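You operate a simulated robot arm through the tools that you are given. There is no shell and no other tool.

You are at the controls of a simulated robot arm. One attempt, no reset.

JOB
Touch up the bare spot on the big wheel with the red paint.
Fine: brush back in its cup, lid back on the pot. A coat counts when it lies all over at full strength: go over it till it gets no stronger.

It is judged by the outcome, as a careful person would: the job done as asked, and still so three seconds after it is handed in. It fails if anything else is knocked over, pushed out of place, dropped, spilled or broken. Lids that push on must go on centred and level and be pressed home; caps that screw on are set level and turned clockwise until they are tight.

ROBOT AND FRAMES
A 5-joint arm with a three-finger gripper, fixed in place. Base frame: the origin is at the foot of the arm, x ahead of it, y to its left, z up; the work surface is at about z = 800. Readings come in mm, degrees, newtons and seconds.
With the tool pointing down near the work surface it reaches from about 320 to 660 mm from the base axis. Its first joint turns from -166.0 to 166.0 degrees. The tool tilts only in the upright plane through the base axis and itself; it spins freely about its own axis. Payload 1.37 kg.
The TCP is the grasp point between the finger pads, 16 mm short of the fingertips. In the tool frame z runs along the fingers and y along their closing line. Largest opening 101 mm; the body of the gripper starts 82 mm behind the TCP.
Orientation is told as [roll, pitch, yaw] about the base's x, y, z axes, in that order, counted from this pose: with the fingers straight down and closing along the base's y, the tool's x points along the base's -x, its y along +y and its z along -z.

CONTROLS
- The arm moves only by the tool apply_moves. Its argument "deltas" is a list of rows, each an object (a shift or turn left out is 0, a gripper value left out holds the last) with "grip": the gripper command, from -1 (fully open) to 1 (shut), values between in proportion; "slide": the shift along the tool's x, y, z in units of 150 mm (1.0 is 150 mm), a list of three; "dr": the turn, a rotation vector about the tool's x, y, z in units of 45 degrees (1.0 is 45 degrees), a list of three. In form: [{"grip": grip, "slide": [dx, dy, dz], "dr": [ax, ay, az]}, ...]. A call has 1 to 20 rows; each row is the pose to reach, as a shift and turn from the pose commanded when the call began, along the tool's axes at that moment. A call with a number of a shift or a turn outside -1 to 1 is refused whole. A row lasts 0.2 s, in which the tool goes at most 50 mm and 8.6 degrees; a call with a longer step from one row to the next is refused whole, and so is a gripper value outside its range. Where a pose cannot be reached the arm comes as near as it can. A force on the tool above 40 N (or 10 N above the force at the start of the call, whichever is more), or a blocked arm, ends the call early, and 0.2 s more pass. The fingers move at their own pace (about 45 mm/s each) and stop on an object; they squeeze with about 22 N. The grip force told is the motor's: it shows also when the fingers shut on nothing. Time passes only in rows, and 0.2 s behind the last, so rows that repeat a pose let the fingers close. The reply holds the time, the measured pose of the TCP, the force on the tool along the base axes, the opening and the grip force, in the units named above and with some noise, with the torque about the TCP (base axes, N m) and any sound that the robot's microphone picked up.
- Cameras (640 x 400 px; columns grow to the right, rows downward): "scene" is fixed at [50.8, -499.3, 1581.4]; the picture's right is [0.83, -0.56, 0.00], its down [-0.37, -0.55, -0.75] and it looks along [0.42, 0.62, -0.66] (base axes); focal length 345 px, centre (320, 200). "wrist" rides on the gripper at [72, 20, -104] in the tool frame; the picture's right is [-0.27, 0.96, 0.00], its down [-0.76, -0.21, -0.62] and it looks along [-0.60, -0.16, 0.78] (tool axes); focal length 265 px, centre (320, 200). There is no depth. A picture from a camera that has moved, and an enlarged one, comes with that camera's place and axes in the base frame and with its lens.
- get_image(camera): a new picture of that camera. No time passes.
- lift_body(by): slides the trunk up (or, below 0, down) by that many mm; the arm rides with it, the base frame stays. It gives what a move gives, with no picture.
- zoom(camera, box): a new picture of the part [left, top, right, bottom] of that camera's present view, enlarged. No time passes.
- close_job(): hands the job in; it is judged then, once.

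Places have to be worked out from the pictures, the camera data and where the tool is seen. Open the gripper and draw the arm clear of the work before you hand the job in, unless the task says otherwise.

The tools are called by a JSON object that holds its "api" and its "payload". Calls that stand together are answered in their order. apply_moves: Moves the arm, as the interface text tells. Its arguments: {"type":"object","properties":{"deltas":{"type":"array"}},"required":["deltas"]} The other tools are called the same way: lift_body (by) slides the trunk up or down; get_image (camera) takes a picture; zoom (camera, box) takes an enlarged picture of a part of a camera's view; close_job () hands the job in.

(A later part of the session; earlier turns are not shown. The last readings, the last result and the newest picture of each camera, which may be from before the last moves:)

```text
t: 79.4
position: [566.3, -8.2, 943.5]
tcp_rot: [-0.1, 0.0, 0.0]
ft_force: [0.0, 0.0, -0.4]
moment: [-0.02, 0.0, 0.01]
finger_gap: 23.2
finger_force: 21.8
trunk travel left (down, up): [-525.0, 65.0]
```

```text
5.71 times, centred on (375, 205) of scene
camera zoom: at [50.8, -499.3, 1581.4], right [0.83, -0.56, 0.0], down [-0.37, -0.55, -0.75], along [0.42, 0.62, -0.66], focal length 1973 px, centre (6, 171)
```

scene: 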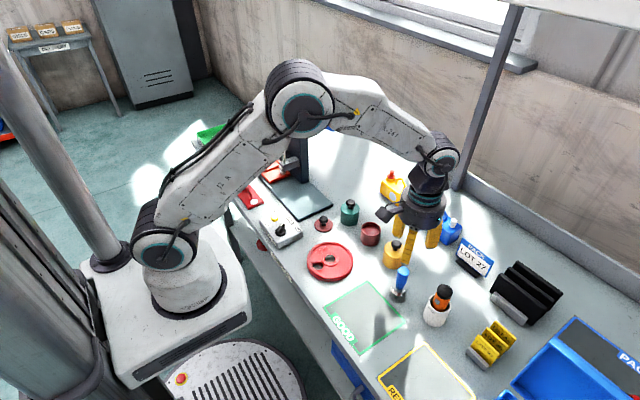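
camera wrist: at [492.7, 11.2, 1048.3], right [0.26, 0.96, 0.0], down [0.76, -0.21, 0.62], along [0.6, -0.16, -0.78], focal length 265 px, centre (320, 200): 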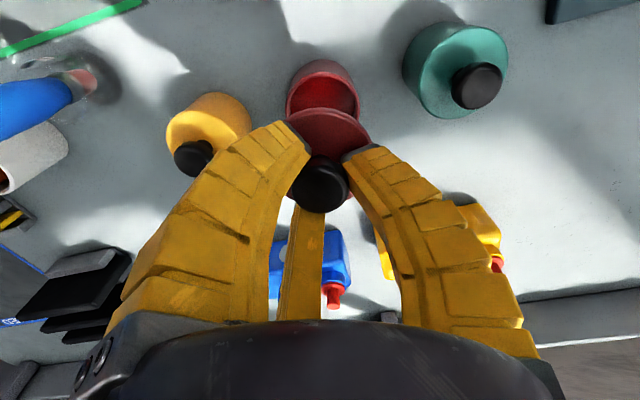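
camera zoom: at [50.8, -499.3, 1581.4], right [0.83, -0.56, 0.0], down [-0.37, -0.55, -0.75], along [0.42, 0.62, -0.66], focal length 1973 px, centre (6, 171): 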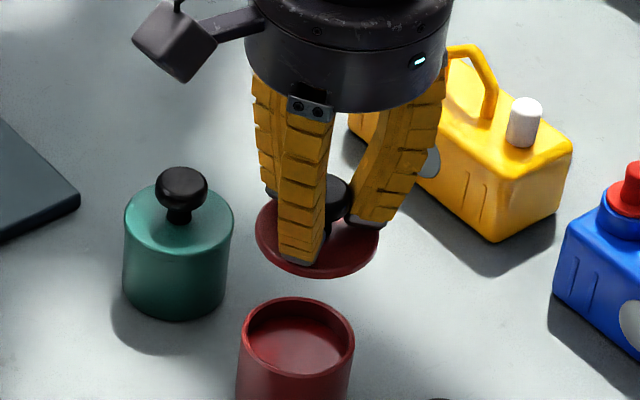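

I'll zoom in finely on both lid and pot in the scene view to cross-check the lateral alignment.

{"api": "zoom", "payload": {"camera": "scene", "box": [355, 200, 410, 240]}}

{"api": "zoom", "payload": {"camera": "wrist", "box": [260, 50, 390, 180]}}

```text
10.00 times, centred on (382, 220) of scene
camera zoom: at [50.8, -499.3, 1581.4], right [0.83, -0.56, 0.0], down [-0.37, -0.55, -0.75], along [0.42, 0.62, -0.66], focal length 3453 px, centre (-305, 0)
```

zoom: 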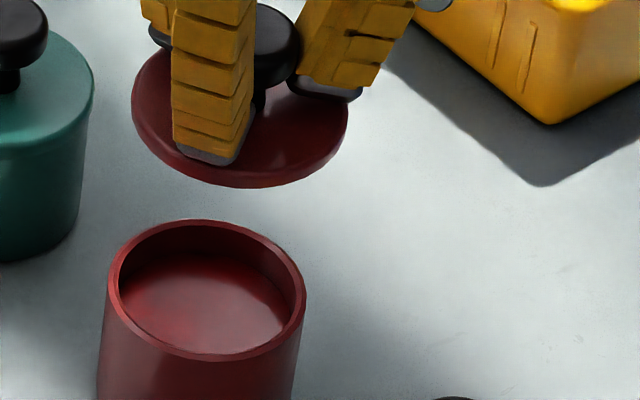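

```text
3.08 times, centred on (325, 115) of wrist
camera zoom: at [492.7, 11.2, 1048.3], right [0.26, 0.96, 0.0], down [0.76, -0.21, 0.62], along [0.6, -0.16, -0.78], focal length 817 px, centre (305, 462)
```

zoom: 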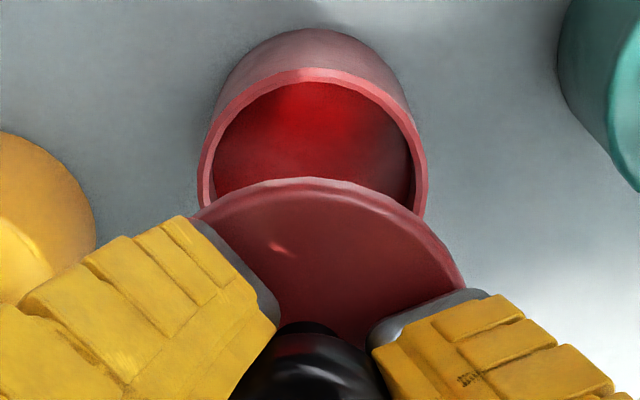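

Careful cross-checking (including perspective bias of ellipses) puts the lid about (+1.0, -1.7) mm off the pot axis. I'll correct that and descend to ~12 mm above the seat to verify at close range.

{"api": "apply_moves", "payload": {"deltas": [{"grip": 1.0, "slide": [0.0067, 0.0113, 0.1]}, {"slide": [0.0067, 0.0113, 0.2]}, {"slide": [0.0067, 0.0113, 0.3]}, {"slide": [0.0067, 0.0113, 0.39]}, {"slide": [0.0067, 0.0113, 0.39]}]}}

{"api": "zoom", "payload": {"camera": "scene", "box": [345, 205, 400, 255]}}

{"api": "zoom", "payload": {"camera": "wrist", "box": [260, 50, 390, 180]}}

```text
t: 80.6
position: [566.4, -5.5, 888.3]
tcp_rot: [0.0, -0.1, 0.0]
ft_force: [-0.1, -0.1, 0.0]
moment: [0.0, 0.04, 0.01]
finger_gap: 23.6
finger_force: 21.2
trunk travel left (down, up): [-525.0, 65.0]
```

```text
8.00 times, centred on (372, 230) of scene
camera zoom: at [50.8, -499.3, 1581.4], right [0.83, -0.56, 0.0], down [-0.37, -0.55, -0.75], along [0.42, 0.62, -0.66], focal length 2763 px, centre (-100, -40)
```

zoom: 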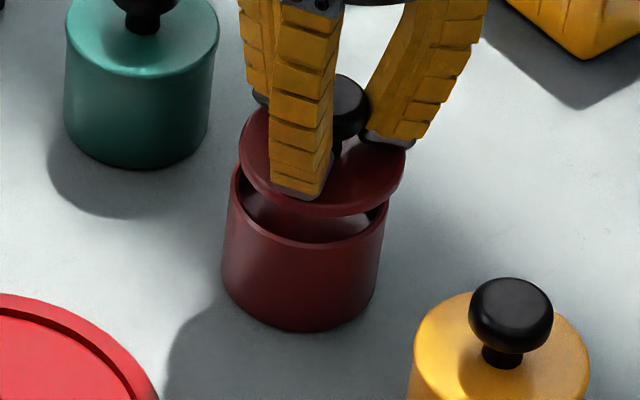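

```text
3.08 times, centred on (325, 115) of wrist
camera zoom: at [494.9, 12.4, 993.0], right [0.27, 0.96, 0.0], down [0.76, -0.21, 0.62], along [0.6, -0.16, -0.78], focal length 817 px, centre (305, 462)
```

zoom: 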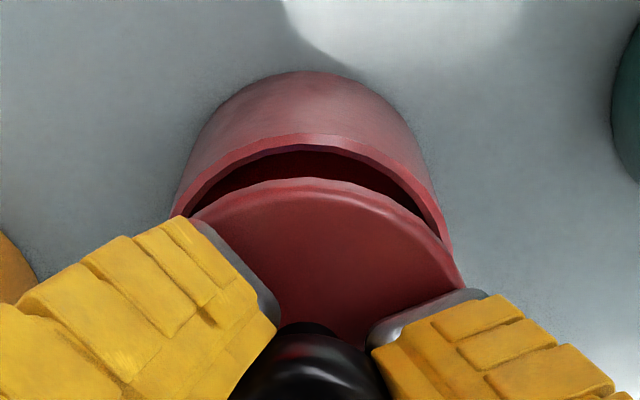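

The arm drifted: the lid is now ~3 mm too far out in x (both views agree). I'll correct at this height and re-check.

{"api": "apply_moves", "payload": {"deltas": [{"grip": 1.0, "slide": [0.0213, 0.0033, 0]}, {"slide": [0.0213, 0.0033, 0]}, {"slide": [0.0213, 0.0033, 0]}]}}

{"api": "zoom", "payload": {"camera": "scene", "box": [345, 205, 400, 255]}}

{"api": "zoom", "payload": {"camera": "wrist", "box": [260, 50, 390, 180]}}

```text
t: 81.4
position: [564.7, -5.9, 889.1]
tcp_rot: [0.0, 0.0, -0.1]
ft_force: [-0.8, -0.3, -0.6]
moment: [0.0, -0.02, 0.03]
finger_gap: 23.5
finger_force: 22.3
trunk travel left (down, up): [-525.0, 65.0]
```

```text
8.00 times, centred on (372, 230) of scene
camera zoom: at [50.8, -499.3, 1581.4], right [0.83, -0.56, 0.0], down [-0.37, -0.55, -0.75], along [0.42, 0.62, -0.66], focal length 2763 px, centre (-100, -40)
```

zoom: 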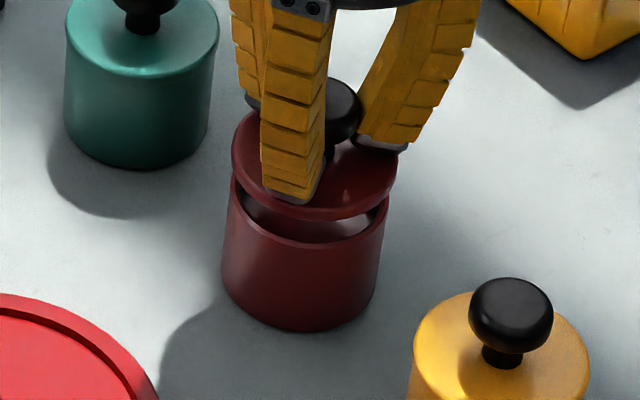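

```text
3.08 times, centred on (325, 115) of wrist
camera zoom: at [491.1, 12.3, 993.1], right [0.27, 0.96, 0.0], down [0.76, -0.21, 0.62], along [0.6, -0.16, -0.78], focal length 817 px, centre (305, 462)
```

zoom: 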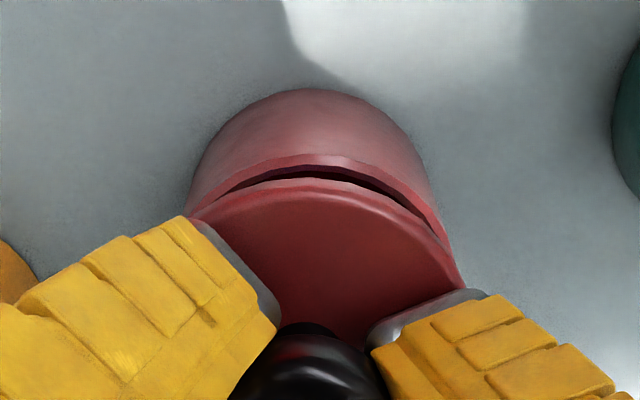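

Aligned to within ~1 mm now. I'll apply a small (+0.5, +0.5) trim and descend to ~4 mm above the seat, then check again.

{"api": "apply_moves", "payload": {"deltas": [{"grip": 1.0, "slide": [-0.0033, 0.0033, 0.03]}, {"slide": [-0.0033, 0.0033, 0.06]}, {"slide": [-0.0033, 0.0033, 0.08]}, {"slide": [-0.0033, 0.0033, 0.08]}]}}

{"api": "zoom", "payload": {"camera": "scene", "box": [345, 205, 400, 255]}}

{"api": "zoom", "payload": {"camera": "wrist", "box": [260, 50, 390, 180]}}

```text
t: 82.4
position: [562.8, -5.6, 876.8]
tcp_rot: [0.0, -0.1, 0.1]
ft_force: [0.4, 0.1, -0.3]
moment: [0.0, 0.0, 0.01]
finger_gap: 23.5
finger_force: 21.5
trunk travel left (down, up): [-525.0, 65.0]
```

```text
8.00 times, centred on (372, 230) of scene
camera zoom: at [50.8, -499.3, 1581.4], right [0.83, -0.56, 0.0], down [-0.37, -0.55, -0.75], along [0.42, 0.62, -0.66], focal length 2763 px, centre (-100, -40)
```

zoom: 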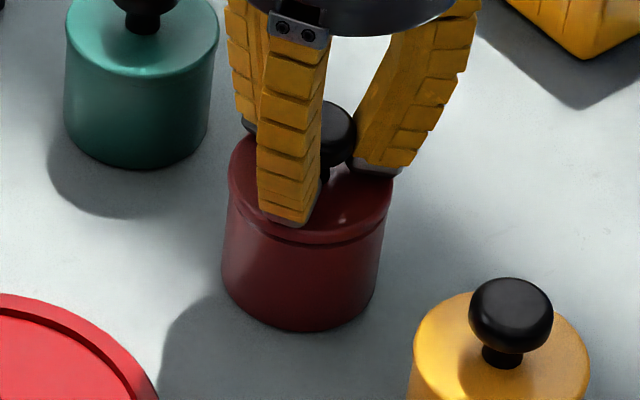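

```text
3.08 times, centred on (325, 115) of wrist
camera zoom: at [491.1, 12.6, 981.0], right [0.27, 0.96, 0.0], down [0.76, -0.21, 0.62], along [0.6, -0.16, -0.78], focal length 817 px, centre (305, 462)
```

zoom: 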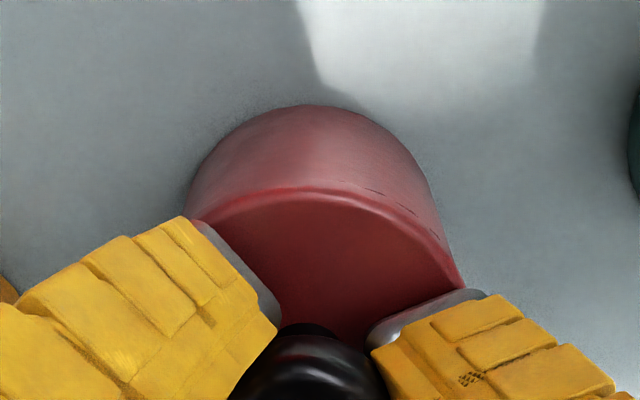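

Very close: the lid is ~0.9 mm left of the pot in the scene view. I'll trim +0.9 mm in x and lower until I feel the rim.

{"api": "apply_moves", "payload": {"deltas": [{"grip": 1.0, "slide": [-0.006, 0.0, 0.006]}, {"slide": [-0.006, 0.0, 0.013]}, {"slide": [-0.006, 0.0, 0.013]}]}}

{"api": "zoom", "payload": {"camera": "scene", "box": [350, 205, 390, 245]}}

{"api": "zoom", "payload": {"camera": "wrist", "box": [270, 70, 370, 170]}}

```text
t: 83.2
position: [565.8, -6.2, 875.1]
tcp_rot: [0.0, 0.1, 0.0]
ft_force: [0.4, 0.1, 0.2]
moment: [-0.02, 0.03, 0.02]
finger_gap: 23.6
finger_force: 21.6
trunk travel left (down, up): [-525.0, 65.0]
```

```text
10.00 times, centred on (370, 225) of scene
camera zoom: at [50.8, -499.3, 1581.4], right [0.83, -0.56, 0.0], down [-0.37, -0.55, -0.75], along [0.42, 0.62, -0.66], focal length 3453 px, centre (-180, -50)
```

zoom: 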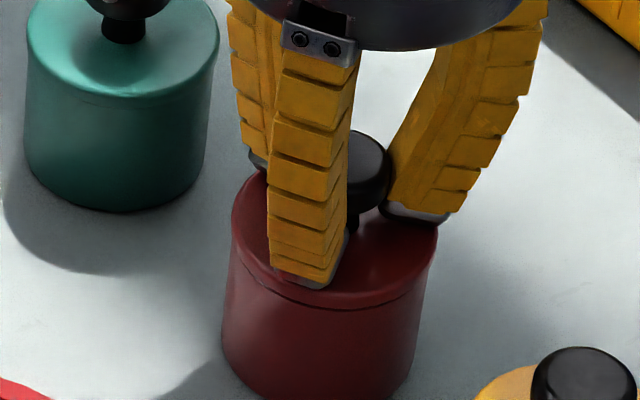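

```text
4.00 times, centred on (320, 120) of wrist
camera zoom: at [491.8, 12.4, 978.9], right [0.27, 0.96, 0.0], down [0.76, -0.21, 0.62], along [0.6, -0.16, -0.78], focal length 1062 px, centre (320, 520)
```

zoom: 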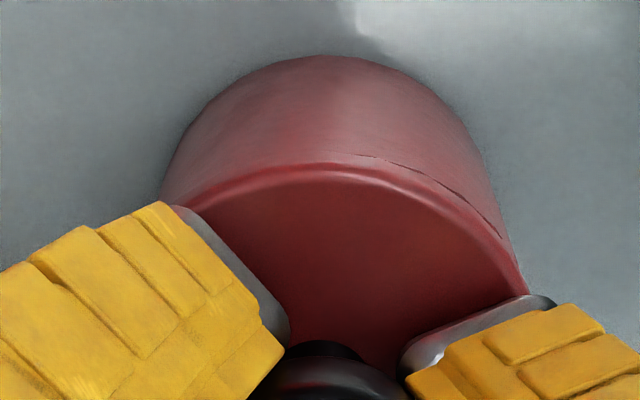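

Well centred in the scene (334 vs 335). The wrist view shows a sliver of rim on the +y side, so I'll trim +0.7 mm in y and go down 2 mm more.

{"api": "apply_moves", "payload": {"deltas": [{"grip": 1.0, "slide": [0.0, 0.005, 0.0]}, {"slide": [0.0, 0.005, 0.007]}, {"slide": [0.0, 0.005, 0.013]}, {"slide": [0.0, 0.005, 0.013]}]}}

{"api": "zoom", "payload": {"camera": "scene", "box": [350, 205, 390, 245]}}

{"api": "zoom", "payload": {"camera": "wrist", "box": [270, 70, 370, 170]}}

```text
t: 84.2
position: [565.1, -4.8, 873.2]
tcp_rot: [0.0, 0.0, 0.1]
ft_force: [-0.2, 0.1, -1.3]
moment: [0.02, 0.04, -0.02]
finger_gap: 23.6
finger_force: 22.0
trunk travel left (down, up): [-525.0, 65.0]
```

```text
10.00 times, centred on (370, 225) of scene
camera zoom: at [50.8, -499.3, 1581.4], right [0.83, -0.56, 0.0], down [-0.37, -0.55, -0.75], along [0.42, 0.62, -0.66], focal length 3453 px, centre (-180, -50)
```

zoom: 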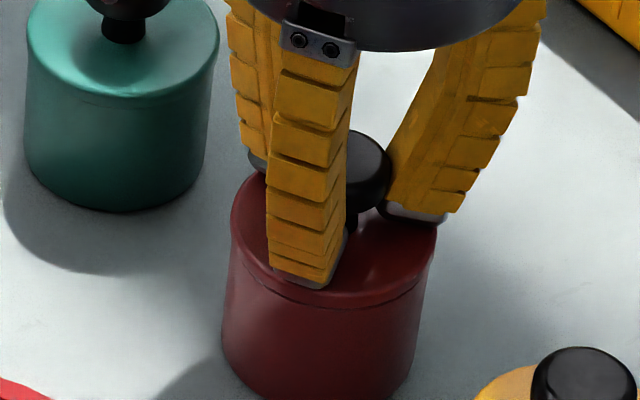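

```text
4.00 times, centred on (320, 120) of wrist
camera zoom: at [492.6, 13.7, 977.2], right [0.27, 0.96, 0.0], down [0.76, -0.21, 0.62], along [0.6, -0.16, -0.78], focal length 1062 px, centre (320, 520)
```

zoom: 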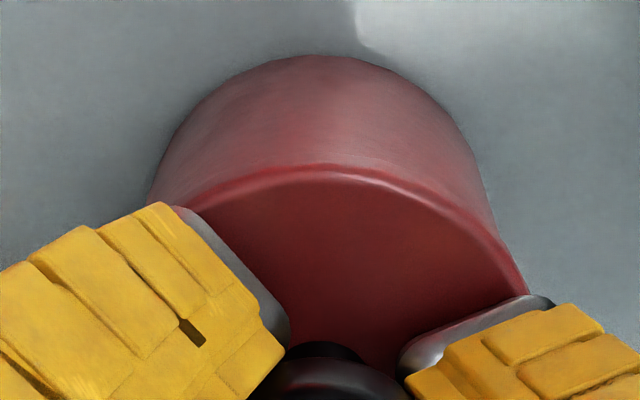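

No contact yet and the lid looks centred. I'll lower in ~1 mm steps watching the force.

{"api": "apply_moves", "payload": {"deltas": [{"grip": 1.0, "slide": [0.003, -0.002, 0.004]}, {"slide": [0.003, -0.002, 0.008]}]}}

{"api": "zoom", "payload": {"camera": "wrist", "box": [270, 70, 370, 170]}}

```text
t: 84.8
position: [564.9, -6.0, 872.1]
tcp_rot: [0.0, 0.0, -0.1]
ft_force: [0.4, -1.3, -0.1]
moment: [0.0, 0.0, 0.0]
finger_gap: 23.7
finger_force: 21.8
trunk travel left (down, up): [-525.0, 65.0]
```

```text
4.00 times, centred on (320, 120) of wrist
camera zoom: at [492.2, 12.7, 975.7], right [0.27, 0.96, 0.0], down [0.76, -0.21, 0.62], along [0.6, -0.16, -0.78], focal length 1062 px, centre (320, 520)
```

zoom: 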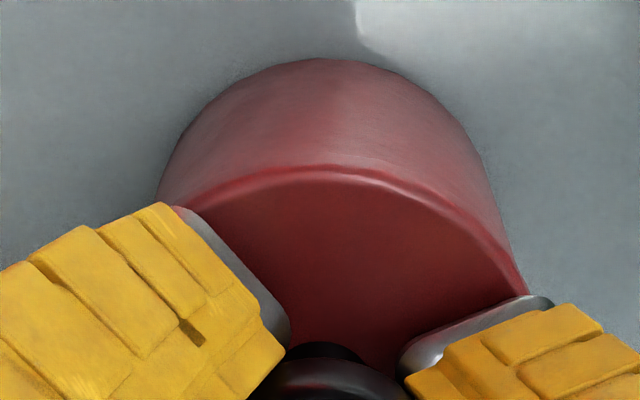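

Still no contact at 871.7; continuing down in fine steps.

{"api": "apply_moves", "payload": {"deltas": [{"grip": 1.0, "slide": [0.0, 0.002, 0.004]}, {"slide": [0.0, 0.002, 0.008]}]}}

{"api": "apply_moves", "payload": {"deltas": [{"grip": 1.0, "slide": [0.0, 0.0, 0.004]}, {"slide": [0.0, 0.0, 0.007]}]}}

{"api": "zoom", "payload": {"camera": "wrist", "box": [240, 80, 400, 240]}}

{"api": "zoom", "payload": {"camera": "scene", "box": [350, 205, 390, 245]}}

```text
t: 85.4
position: [564.4, -4.2, 870.1]
tcp_rot: [0.1, 0.0, 0.0]
ft_force: [0.4, 0.1, 0.5]
moment: [-0.01, 0.0, -0.01]
finger_gap: 24.0
finger_force: 21.7
trunk travel left (down, up): [-525.0, 65.0]
```

```text
t: 86.0
position: [563.3, -4.1, 869.2]
tcp_rot: [0.0, -0.1, -0.1]
ft_force: [1.0, -1.1, 2.5]
moment: [-0.01, -0.04, 0.05]
finger_gap: 24.7
finger_force: 21.7
trunk travel left (down, up): [-525.0, 65.0]
```

```text
2.50 times, centred on (320, 160) of wrist
camera zoom: at [492.1, 13.9, 974.1], right [0.27, 0.96, 0.0], down [0.76, -0.21, 0.62], along [0.6, -0.16, -0.78], focal length 664 px, centre (320, 300)
```

zoom: 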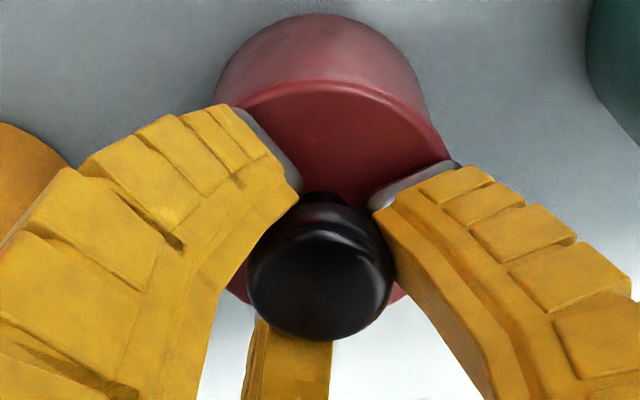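

```text
10.00 times, centred on (370, 225) of scene
camera zoom: at [50.8, -499.3, 1581.4], right [0.83, -0.56, 0.0], down [-0.37, -0.55, -0.75], along [0.42, 0.62, -0.66], focal length 3453 px, centre (-180, -50)
```

zoom: 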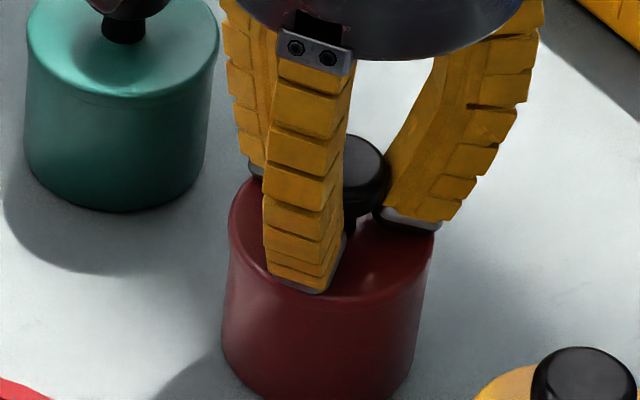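

Contact at 870 (2.5 N). I'll compare the lid against its original seated appearance before pressing.

{"api": "zoom", "payload": {"camera": "scene", "box": [355, 210, 385, 235]}}

{"api": "zoom", "payload": {"camera": "wrist", "box": [280, 80, 360, 140]}}

```text
16.00 times, centred on (370, 222) of scene
camera zoom: at [50.8, -499.3, 1581.4], right [0.83, -0.56, 0.0], down [-0.37, -0.55, -0.75], along [0.42, 0.62, -0.66], focal length 5525 px, centre (-480, -160)
```

zoom: 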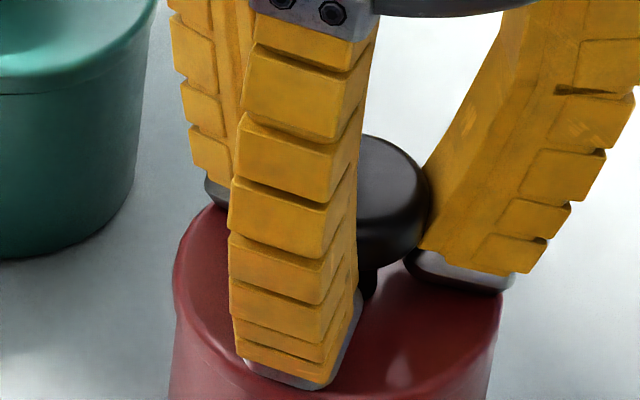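

```text
6.67 times, centred on (320, 110) of wrist
camera zoom: at [492.1, 13.9, 974.1], right [0.27, 0.96, 0.0], down [0.76, -0.21, 0.62], along [0.6, -0.16, -0.78], focal length 1769 px, centre (320, 800)
```

zoom: 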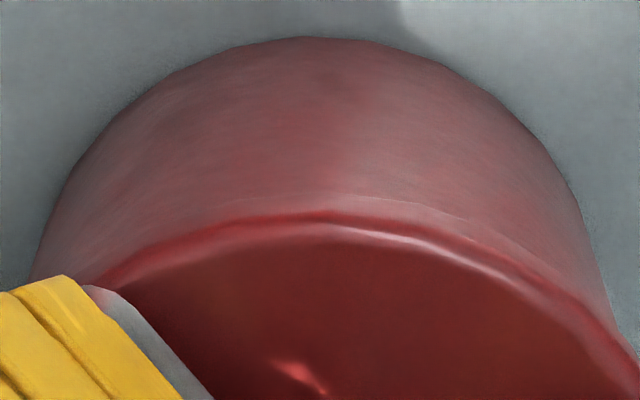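

The lid sits on the rim evenly. I'll press down gently and watch force and sound.

{"api": "apply_moves", "payload": {"deltas": [{"grip": 1.0, "slide": [0.0, 0.0, 0.005]}, {"slide": [0.0, 0.0, 0.01]}, {"slide": [0.0, 0.0, 0.01]}]}}

{"api": "zoom", "payload": {"camera": "wrist", "box": [240, 80, 400, 240]}}

```text
t: 86.8
position: [563.4, -5.8, 868.4]
tcp_rot: [0.1, 0.0, -0.1]
ft_force: [0.2, 0.2, 1.2]
moment: [0.02, -0.02, 0.03]
finger_gap: 24.3
finger_force: 22.1
trunk travel left (down, up): [-525.0, 65.0]
```

```text
2.50 times, centred on (320, 160) of wrist
camera zoom: at [491.9, 13.2, 972.6], right [0.27, 0.96, 0.0], down [0.76, -0.21, 0.62], along [0.6, -0.16, -0.78], focal length 664 px, centre (320, 300)
```

zoom: 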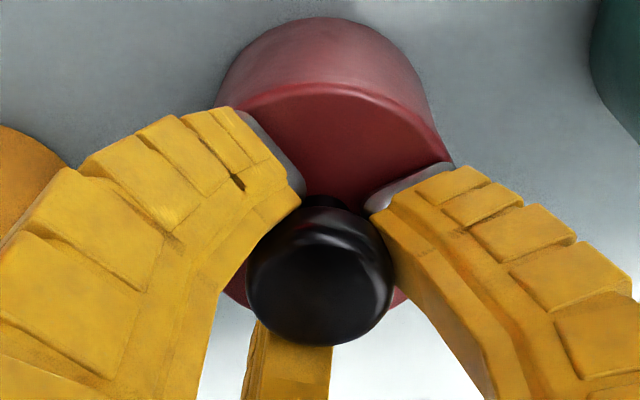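

The jaws are sliding down the knob with little force, so the lid is resting on the rim. I'll release and look at the lid on the pot unobstructed before pressing home.

{"api": "apply_moves", "payload": {"deltas": [{"grip": 0.5}, {"grip": 0.2}, {"grip": 0.0}, {"grip": 0.0, "slide": [0, 0, -0.05]}, {"slide": [0, 0, -0.2]}, {"slide": [0, 0, -0.4]}, {"slide": [0, 0, -0.4]}]}}

{"api": "zoom", "payload": {"camera": "wrist", "box": [270, 50, 390, 170]}}

{"api": "zoom", "payload": {"camera": "scene", "box": [345, 200, 405, 250]}}

```text
t: 88.4
position: [564.6, -4.0, 930.2]
tcp_rot: [0.0, 0.0, 0.1]
ft_force: [-1.0, 0.2, -0.7]
moment: [0.01, 0.0, 0.02]
finger_gap: 54.2
finger_force: 2.9
trunk travel left (down, up): [-525.0, 65.0]
heard: snap
```

```text
3.33 times, centred on (330, 110) of wrist
camera zoom: at [492.2, 14.6, 1034.2], right [0.27, 0.96, 0.0], down [0.76, -0.21, 0.62], along [0.6, -0.16, -0.78], focal length 885 px, centre (287, 500)
```

zoom: 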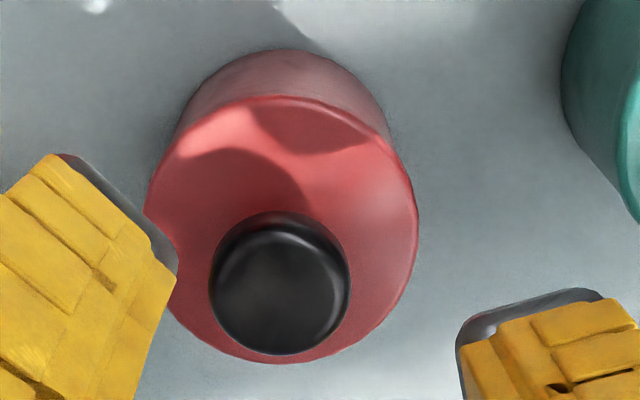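

```text
8.00 times, centred on (375, 225) of scene
camera zoom: at [50.8, -499.3, 1581.4], right [0.83, -0.56, 0.0], down [-0.37, -0.55, -0.75], along [0.42, 0.62, -0.66], focal length 2763 px, centre (-120, 0)
```

zoom: 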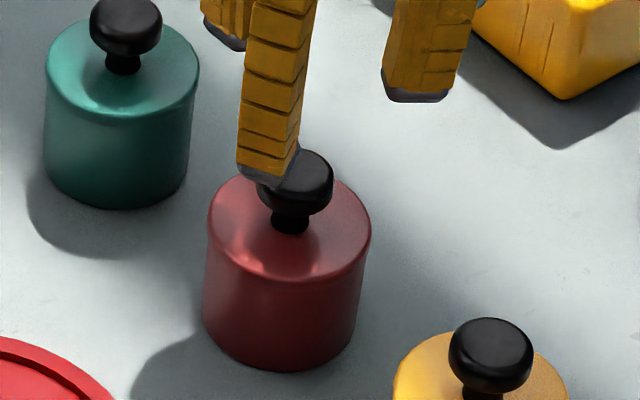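

I heard a snap as I released, and the lid looks flush on the pot like the others. I'll compare closely with the neighbouring pots for level and seating.

{"api": "zoom", "payload": {"camera": "scene", "box": [355, 215, 385, 250]}}

{"api": "zoom", "payload": {"camera": "scene", "box": [335, 195, 365, 230]}}

{"api": "zoom", "payload": {"camera": "wrist", "box": [280, 60, 350, 130]}}

```text
11.43 times, centred on (370, 232) of scene
camera zoom: at [50.8, -499.3, 1581.4], right [0.83, -0.56, 0.0], down [-0.37, -0.55, -0.75], along [0.42, 0.62, -0.66], focal length 3946 px, centre (-251, -171)
```

zoom: 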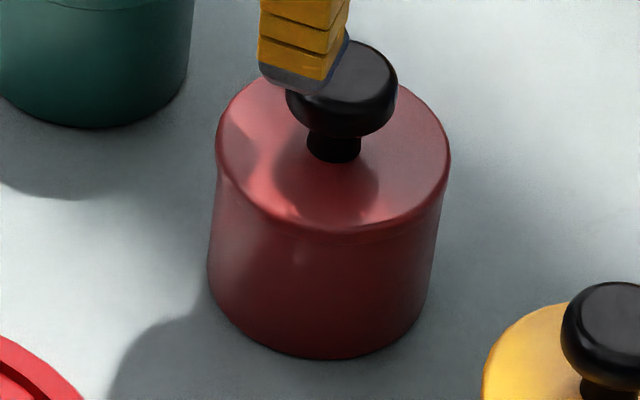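

```text
11.43 times, centred on (350, 212) of scene
camera zoom: at [50.8, -499.3, 1581.4], right [0.83, -0.56, 0.0], down [-0.37, -0.55, -0.75], along [0.42, 0.62, -0.66], focal length 3946 px, centre (-23, 57)
```

zoom: 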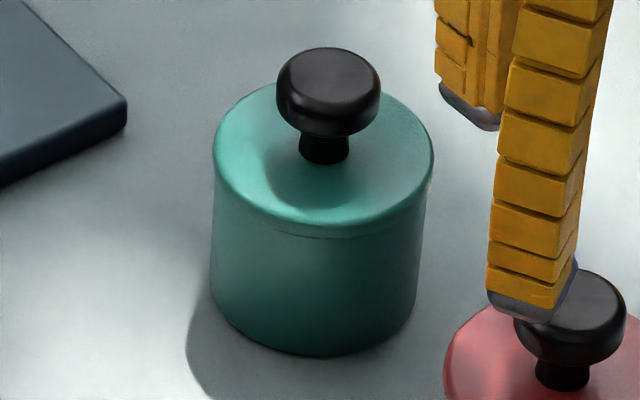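

```text
5.71 times, centred on (315, 95) of wrist
camera zoom: at [492.2, 14.6, 1034.2], right [0.27, 0.96, 0.0], down [0.76, -0.21, 0.62], along [0.6, -0.16, -0.78], focal length 1517 px, centre (349, 800)
```

zoom: 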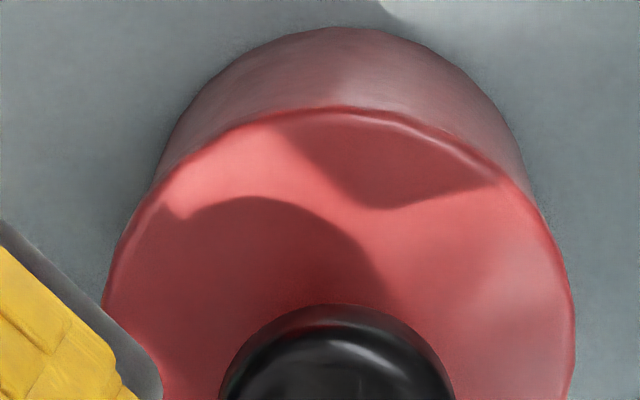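

The lid looks level and seated like the teal one. To be certain it's home, I'll close the jaws and press straight down on the knob's top centre with moderate force.

{"api": "apply_moves", "payload": {"deltas": [{"grip": 0.5, "slide": [0.0, -0.008, 0]}, {"grip": 1.0, "slide": [0.0, -0.008, 0]}, {"grip": 1.0, "slide": [0.0, -0.008, 0.06]}, {"grip": 1.0, "slide": [0.0, -0.008, 0.13]}, {"grip": 1.0, "slide": [0.0, -0.008, 0.17]}, {"grip": 1.0, "slide": [0.0, -0.008, 0.17]}]}}

{"api": "zoom", "payload": {"camera": "wrist", "box": [240, 60, 400, 220]}}

{"api": "zoom", "payload": {"camera": "scene", "box": [345, 195, 405, 250]}}

```text
t: 89.8
position: [564.0, -6.9, 902.8]
tcp_rot: [0.1, 0.0, 0.0]
ft_force: [0.3, -0.8, -0.1]
moment: [0.02, 0.02, -0.01]
finger_gap: 0.0
finger_force: 21.5
trunk travel left (down, up): [-525.0, 65.0]
```

```text
2.50 times, centred on (320, 140) of wrist
camera zoom: at [492.8, 11.8, 1007.7], right [0.27, 0.96, 0.0], down [0.76, -0.21, 0.62], along [0.6, -0.16, -0.78], focal length 664 px, centre (320, 350)
```

zoom: 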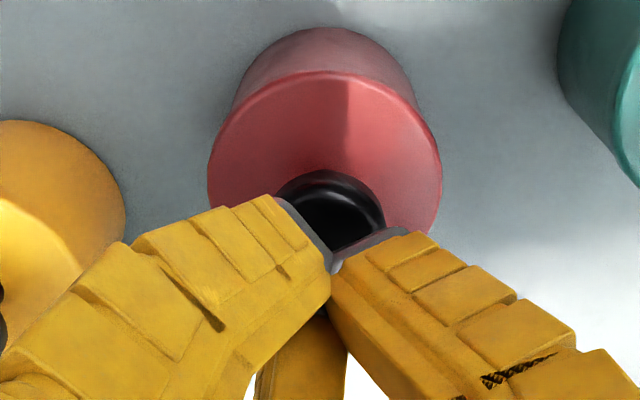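

```text
7.27 times, centred on (375, 222) of scene
camera zoom: at [50.8, -499.3, 1581.4], right [0.83, -0.56, 0.0], down [-0.37, -0.55, -0.75], along [0.42, 0.62, -0.66], focal length 2511 px, centre (-80, 36)
```

zoom: 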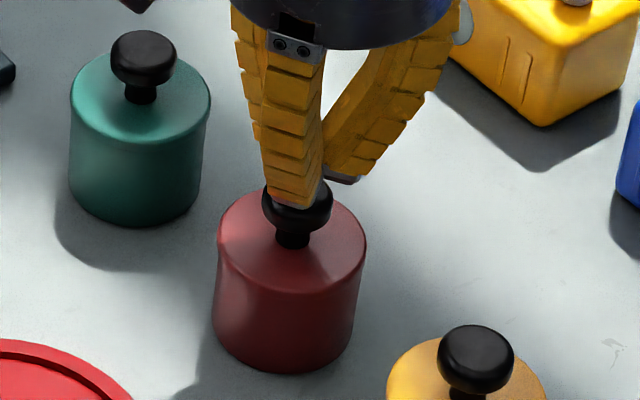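

The closed fingertips are just above the knob, ~2 mm off-centre. I'll trim (-1.5, +2) and press down in small steps.

{"api": "apply_moves", "payload": {"deltas": [{"grip": 1.0, "slide": [0.01, 0.0133, 0]}, {"slide": [0.01, 0.0133, 0.015]}, {"slide": [0.01, 0.0133, 0.03]}]}}

{"api": "zoom", "payload": {"camera": "wrist", "box": [240, 60, 400, 220]}}

```text
t: 90.6
position: [563.6, -4.4, 898.4]
tcp_rot: [0.0, 0.0, 0.0]
ft_force: [0.6, 0.2, -0.1]
moment: [-0.01, -0.02, 0.02]
finger_gap: 0.0
finger_force: 21.5
trunk travel left (down, up): [-525.0, 65.0]
```

```text
2.50 times, centred on (320, 140) of wrist
camera zoom: at [490.8, 14.8, 1002.4], right [0.27, 0.96, 0.0], down [0.76, -0.21, 0.62], along [0.6, -0.16, -0.78], focal length 664 px, centre (320, 350)
```

zoom: 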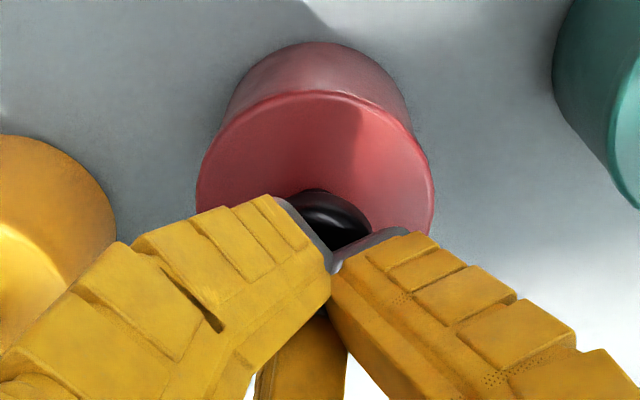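

Fingertips ~3 mm above the knob and roughly centred. Lowering to contact.

{"api": "apply_moves", "payload": {"deltas": [{"grip": 1.0, "slide": [-0.005, -0.005, 0.007]}, {"slide": [-0.005, -0.005, 0.014]}, {"slide": [-0.005, -0.005, 0.02]}]}}

{"api": "apply_moves", "payload": {"deltas": [{"grip": 1.0, "slide": [0, 0, 0.007]}, {"slide": [0, 0, 0.013]}]}}

{"api": "zoom", "payload": {"camera": "wrist", "box": [240, 60, 400, 220]}}

```text
t: 91.4
position: [562.4, -4.7, 896.4]
tcp_rot: [0.0, 0.1, 0.0]
ft_force: [0.2, 0.6, 0.8]
moment: [0.04, -0.04, 0.02]
finger_gap: 0.1
finger_force: 22.4
trunk travel left (down, up): [-525.0, 65.0]
```

```text
t: 92.0
position: [563.9, -3.9, 894.1]
tcp_rot: [0.1, -0.1, 0.1]
ft_force: [0.1, -0.6, -0.4]
moment: [0.0, 0.02, 0.0]
finger_gap: 0.0
finger_force: 21.9
trunk travel left (down, up): [-525.0, 65.0]
```

```text
2.50 times, centred on (320, 140) of wrist
camera zoom: at [491.2, 14.9, 998.4], right [0.27, 0.96, 0.0], down [0.76, -0.21, 0.62], along [0.6, -0.16, -0.78], focal length 664 px, centre (320, 350)
```

zoom: 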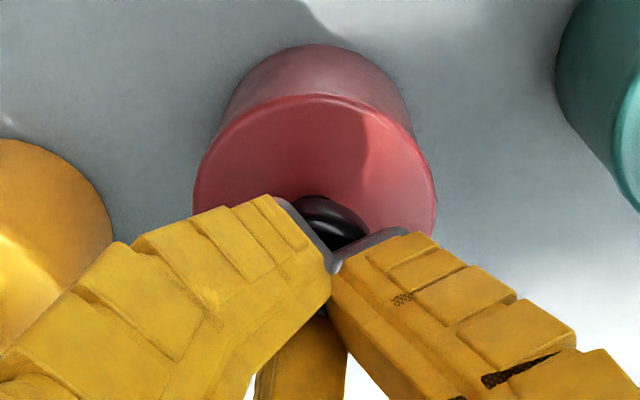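

No contact yet at true z 894.4. I'll trim y and continue down slowly.

{"api": "apply_moves", "payload": {"deltas": [{"grip": 1.0, "slide": [-0.004, -0.008, 0.006]}, {"slide": [-0.004, -0.008, 0.012]}]}}

{"api": "apply_moves", "payload": {"deltas": [{"grip": 1.0, "slide": [0, 0, 0.006]}, {"slide": [0, 0, 0.012]}]}}

{"api": "zoom", "payload": {"camera": "scene", "box": [345, 195, 405, 250]}}

```text
t: 92.6
position: [563.8, -6.5, 893.0]
tcp_rot: [0.0, -0.1, 0.0]
ft_force: [-0.4, 0.8, -0.2]
moment: [0.04, -0.01, 0.01]
finger_gap: 0.0
finger_force: 21.8
trunk travel left (down, up): [-525.0, 65.0]
```

```text
t: 93.2
position: [564.0, -5.3, 890.9]
tcp_rot: [0.0, -0.1, 0.1]
ft_force: [0.2, -0.1, 0.4]
moment: [-0.01, -0.02, 0.01]
finger_gap: 0.0
finger_force: 22.4
trunk travel left (down, up): [-525.0, 65.0]
```

```text
7.27 times, centred on (375, 222) of scene
camera zoom: at [50.8, -499.3, 1581.4], right [0.83, -0.56, 0.0], down [-0.37, -0.55, -0.75], along [0.42, 0.62, -0.66], focal length 2511 px, centre (-80, 36)
```

zoom: 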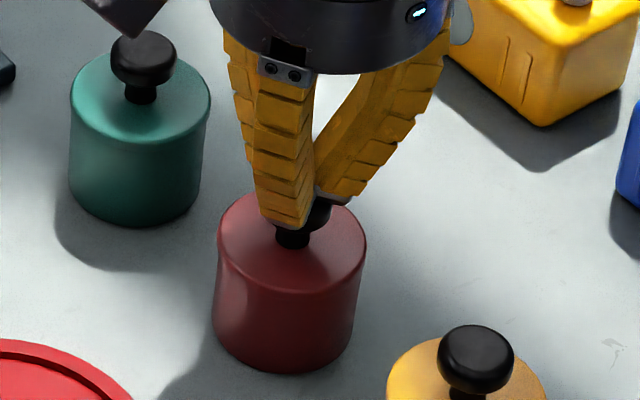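

I'll zoom in to make sure the fingertips are over the knob, not beside it.

{"api": "zoom", "payload": {"camera": "scene", "box": [360, 205, 385, 230]}}

{"api": "zoom", "payload": {"camera": "wrist", "box": [280, 90, 360, 170]}}

```text
16.00 times, centred on (372, 218) of scene
camera zoom: at [50.8, -499.3, 1581.4], right [0.83, -0.56, 0.0], down [-0.37, -0.55, -0.75], along [0.42, 0.62, -0.66], focal length 5525 px, centre (-520, -80)
```

zoom: 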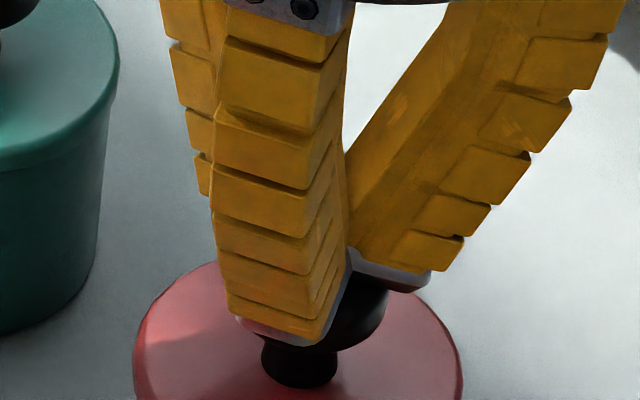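

```text
5.00 times, centred on (320, 130) of wrist
camera zoom: at [491.8, 13.5, 995.2], right [0.27, 0.96, 0.0], down [0.76, -0.21, 0.62], along [0.6, -0.16, -0.78], focal length 1327 px, centre (320, 550)
```

zoom: 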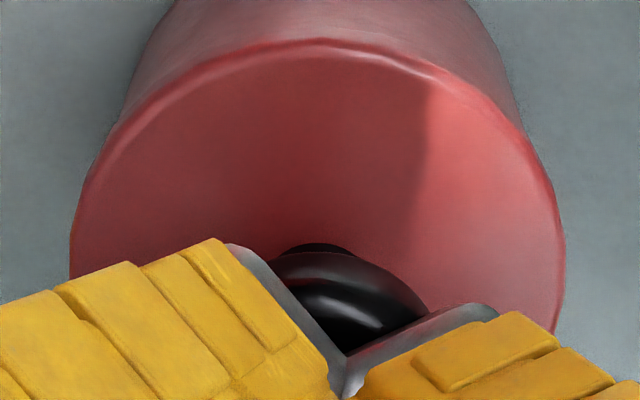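

The tips are right on top of the knob. From its apparent width the lid top is at z≈851, the same as originally. I'll continue the press in fine steps.

{"api": "apply_moves", "payload": {"deltas": [{"grip": 1.0, "slide": [0, 0, 0.005]}, {"slide": [0, 0, 0.01]}]}}

{"api": "apply_moves", "payload": {"deltas": [{"grip": 1.0, "slide": [0, 0, 0.005]}, {"slide": [0, 0, 0.01]}]}}

```text
t: 93.8
position: [565.0, -5.0, 892.0]
tcp_rot: [0.1, -0.1, 0.0]
ft_force: [-0.9, 2.8, 6.6]
moment: [0.04, 0.02, 0.0]
finger_gap: 5.9
finger_force: 22.2
trunk travel left (down, up): [-525.0, 65.0]
```

```text
t: 94.4
position: [562.8, -5.9, 888.9]
tcp_rot: [0.0, -0.2, 0.0]
ft_force: [2.3, 0.1, 18.3]
moment: [-0.03, -0.01, 0.04]
finger_gap: 6.0
finger_force: 22.1
trunk travel left (down, up): [-525.0, 65.0]
```

Now pressing at 18 N on the knob. I'll add a little more, to roughly 30 N.

{"api": "apply_moves", "payload": {"deltas": [{"grip": 1.0, "slide": [0, 0, 0.004]}, {"slide": [0, 0, 0.008]}, {"slide": [0, 0, 0.008]}]}}

{"api": "zoom", "payload": {"camera": "scene", "box": [345, 195, 405, 250]}}

{"api": "zoom", "payload": {"camera": "wrist", "box": [240, 60, 400, 220]}}

```text
t: 95.2
position: [563.4, -6.0, 888.3]
tcp_rot: [0.0, -0.4, 0.0]
ft_force: [2.4, 0.2, 25.7]
moment: [0.01, -0.03, 0.0]
finger_gap: 6.4
finger_force: 21.5
trunk travel left (down, up): [-525.0, 65.0]
```

```text
7.27 times, centred on (375, 222) of scene
camera zoom: at [50.8, -499.3, 1581.4], right [0.83, -0.56, 0.0], down [-0.37, -0.55, -0.75], along [0.42, 0.62, -0.66], focal length 2511 px, centre (-80, 36)
```

zoom: 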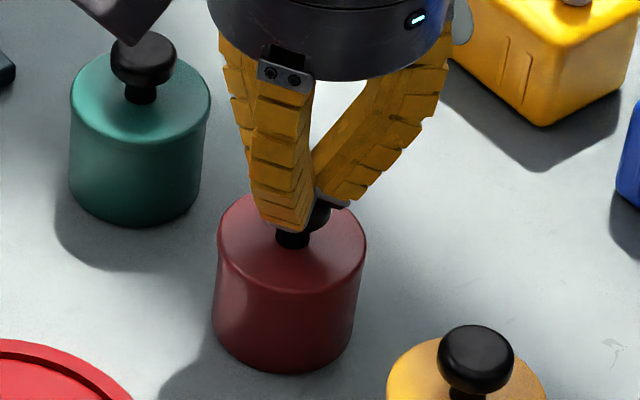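

```text
2.50 times, centred on (320, 140) of wrist
camera zoom: at [491.1, 12.9, 992.5], right [0.27, 0.96, 0.0], down [0.75, -0.21, 0.62], along [0.6, -0.16, -0.78], focal length 664 px, centre (320, 350)
```

zoom: 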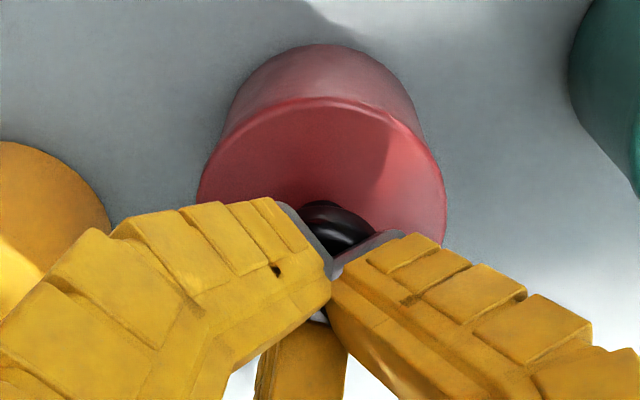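

Held at 26 N with no lid movement. I'll go slightly firmer once, to see if any further seating occurs.

{"api": "apply_moves", "payload": {"deltas": [{"grip": 1.0, "slide": [0, 0, 0.004]}, {"slide": [0, 0, 0.008]}, {"slide": [0, 0, 0.008]}]}}

```text
t: 96.0
position: [563.5, -4.7, 887.2]
tcp_rot: [0.0, -0.4, 0.1]
ft_force: [3.0, 0.4, 29.9]
moment: [0.05, -0.03, 0.01]
finger_gap: 5.9
finger_force: 21.8
trunk travel left (down, up): [-525.0, 65.0]
```

30 N and nothing moves, so the lid is home. I'll lift off straight up and inspect.

{"api": "apply_moves", "payload": {"deltas": [{"grip": 1.0, "slide": [0, 0, -0.04]}, {"slide": [0, 0, -0.1]}, {"slide": [0, 0, -0.3]}, {"slide": [0, 0, -0.55]}, {"slide": [0.3, 0, -0.7]}, {"grip": 0.0, "slide": [0.55, 0, -0.8]}, {"slide": [0.55, 0, -0.8]}]}}

{"api": "get_image", "payload": {"camera": "wrist"}}

{"api": "get_image", "payload": {"camera": "scene"}}

{"api": "zoom", "payload": {"camera": "scene", "box": [345, 200, 405, 250]}}

```text
refused: row 5 steps farther than a row can; nothing moved
```

```text
taken
camera wrist: at [490.8, 12.8, 991.6], right [0.26, 0.96, 0.0], down [0.75, -0.21, 0.63], along [0.6, -0.16, -0.78], focal length 265 px, centre (320, 200)
```

wrist: 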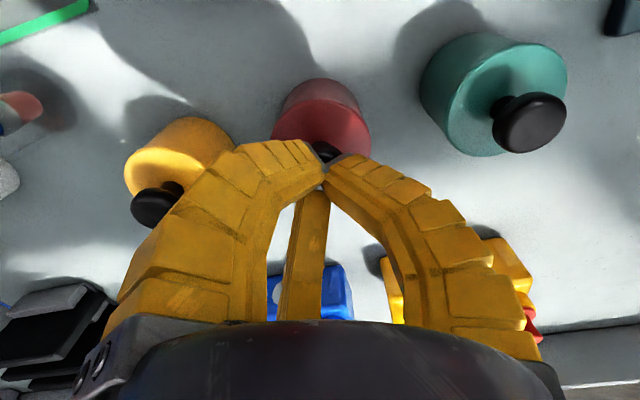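

```text
taken
```

scene: 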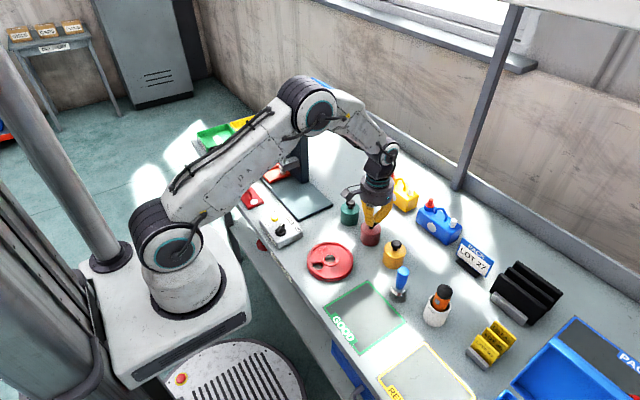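

```text
8.00 times, centred on (375, 225) of scene
camera zoom: at [50.8, -499.3, 1581.4], right [0.83, -0.56, 0.0], down [-0.37, -0.55, -0.75], along [0.42, 0.62, -0.66], focal length 2763 px, centre (-120, 0)
```

zoom: 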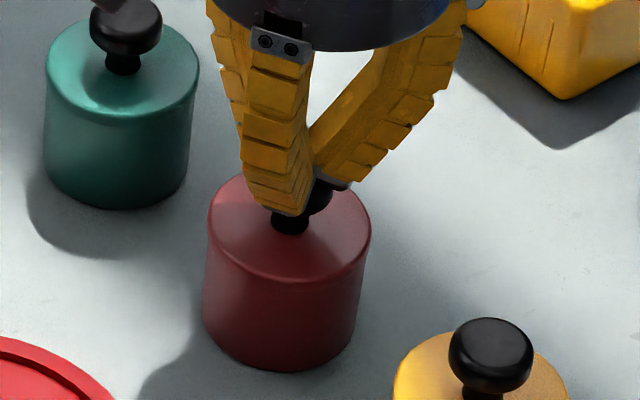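

The move was refused because one step was too long. I'll redo it with shorter steps.

{"api": "apply_moves", "payload": {"deltas": [{"grip": 1.0, "slide": [0, 0, -0.04]}, {"slide": [0, 0, -0.1]}, {"slide": [0, 0, -0.3]}, {"slide": [0, 0, -0.55]}, {"slide": [0.15, 0, -0.7]}, {"slide": [0.4, 0, -0.8]}, {"grip": 0.0, "slide": [0.55, 0, -0.8]}, {"slide": [0.55, 0, -0.8]}]}}

{"api": "get_image", "payload": {"camera": "wrist"}}

{"api": "zoom", "payload": {"camera": "scene", "box": [345, 200, 405, 250]}}

{"api": "zoom", "payload": {"camera": "scene", "box": [300, 235, 350, 285]}}

```text
t: 97.8
position: [481.1, -7.7, 1004.7]
tcp_rot: [0.1, 0.0, 0.0]
ft_force: [-0.3, 0.1, -0.3]
moment: [-0.02, 0.03, 0.01]
finger_gap: 54.1
finger_force: 2.8
trunk travel left (down, up): [-525.0, 65.0]
```

```text
taken
camera wrist: at [408.8, 10.8, 1109.1], right [0.27, 0.96, 0.0], down [0.76, -0.21, 0.62], along [0.6, -0.16, -0.78], focal length 265 px, centre (320, 200)
```

wrist: 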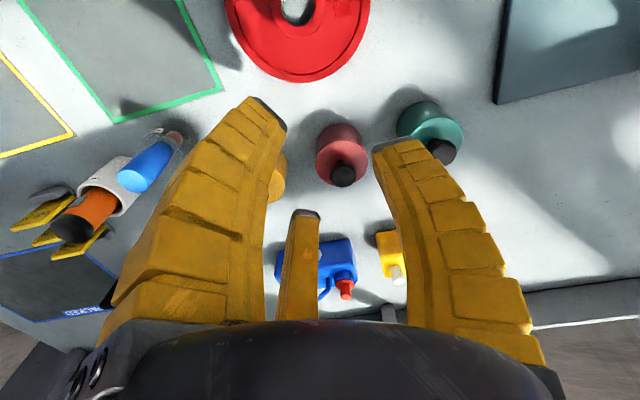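

```text
8.00 times, centred on (375, 225) of scene
camera zoom: at [50.8, -499.3, 1581.4], right [0.83, -0.56, 0.0], down [-0.37, -0.55, -0.75], along [0.42, 0.62, -0.66], focal length 2763 px, centre (-120, 0)
```

zoom: 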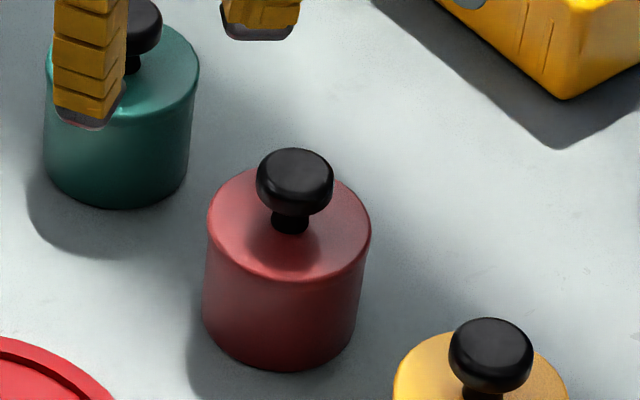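

```text
8.00 times, centred on (325, 260) of scene
camera zoom: at [50.8, -499.3, 1581.4], right [0.83, -0.56, 0.0], down [-0.37, -0.55, -0.75], along [0.42, 0.62, -0.66], focal length 2763 px, centre (280, -280)
```

zoom: 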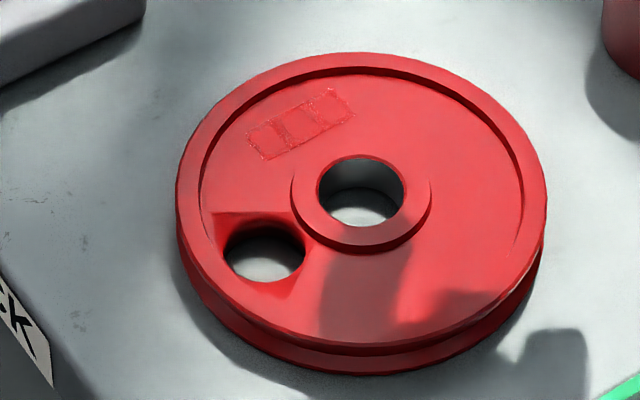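

Everything looks in place. I'll recreate my original viewpoint of the pot to compare lid centring and height against the untouched state.

{"api": "apply_moves", "payload": {"deltas": [{"grip": -0.5, "slide": [-0.07, 0.02, 0.17]}, {"grip": -1, "slide": [-0.141, 0.04, 0.339]}, {"slide": [-0.141, 0.04, 0.339]}, {"slide": [-0.141, 0.04, 0.339]}]}}

{"api": "zoom", "payload": {"camera": "wrist", "box": [280, 110, 400, 210]}}

```text
t: 98.8
position: [501.6, -0.2, 951.4]
tcp_rot: [-0.1, 0.0, 0.1]
ft_force: [0.5, 0.5, 0.2]
moment: [0.01, -0.02, 0.0]
finger_gap: 100.6
finger_force: 0.1
trunk travel left (down, up): [-525.0, 65.0]
```

```text
4.00 times, centred on (340, 160) of wrist
camera zoom: at [429.0, 18.2, 1056.0], right [0.27, 0.96, 0.0], down [0.76, -0.21, 0.62], along [0.6, -0.16, -0.78], focal length 1062 px, centre (240, 360)
```

zoom: 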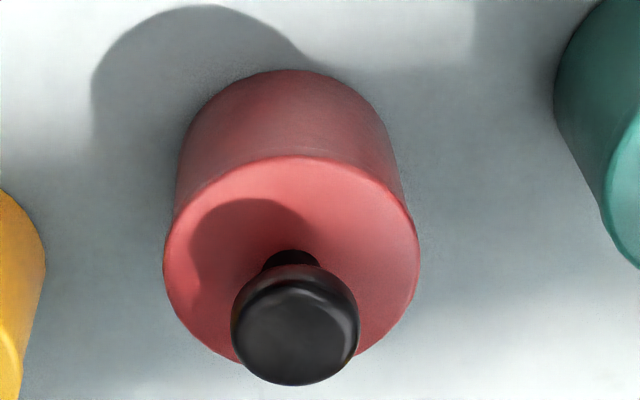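

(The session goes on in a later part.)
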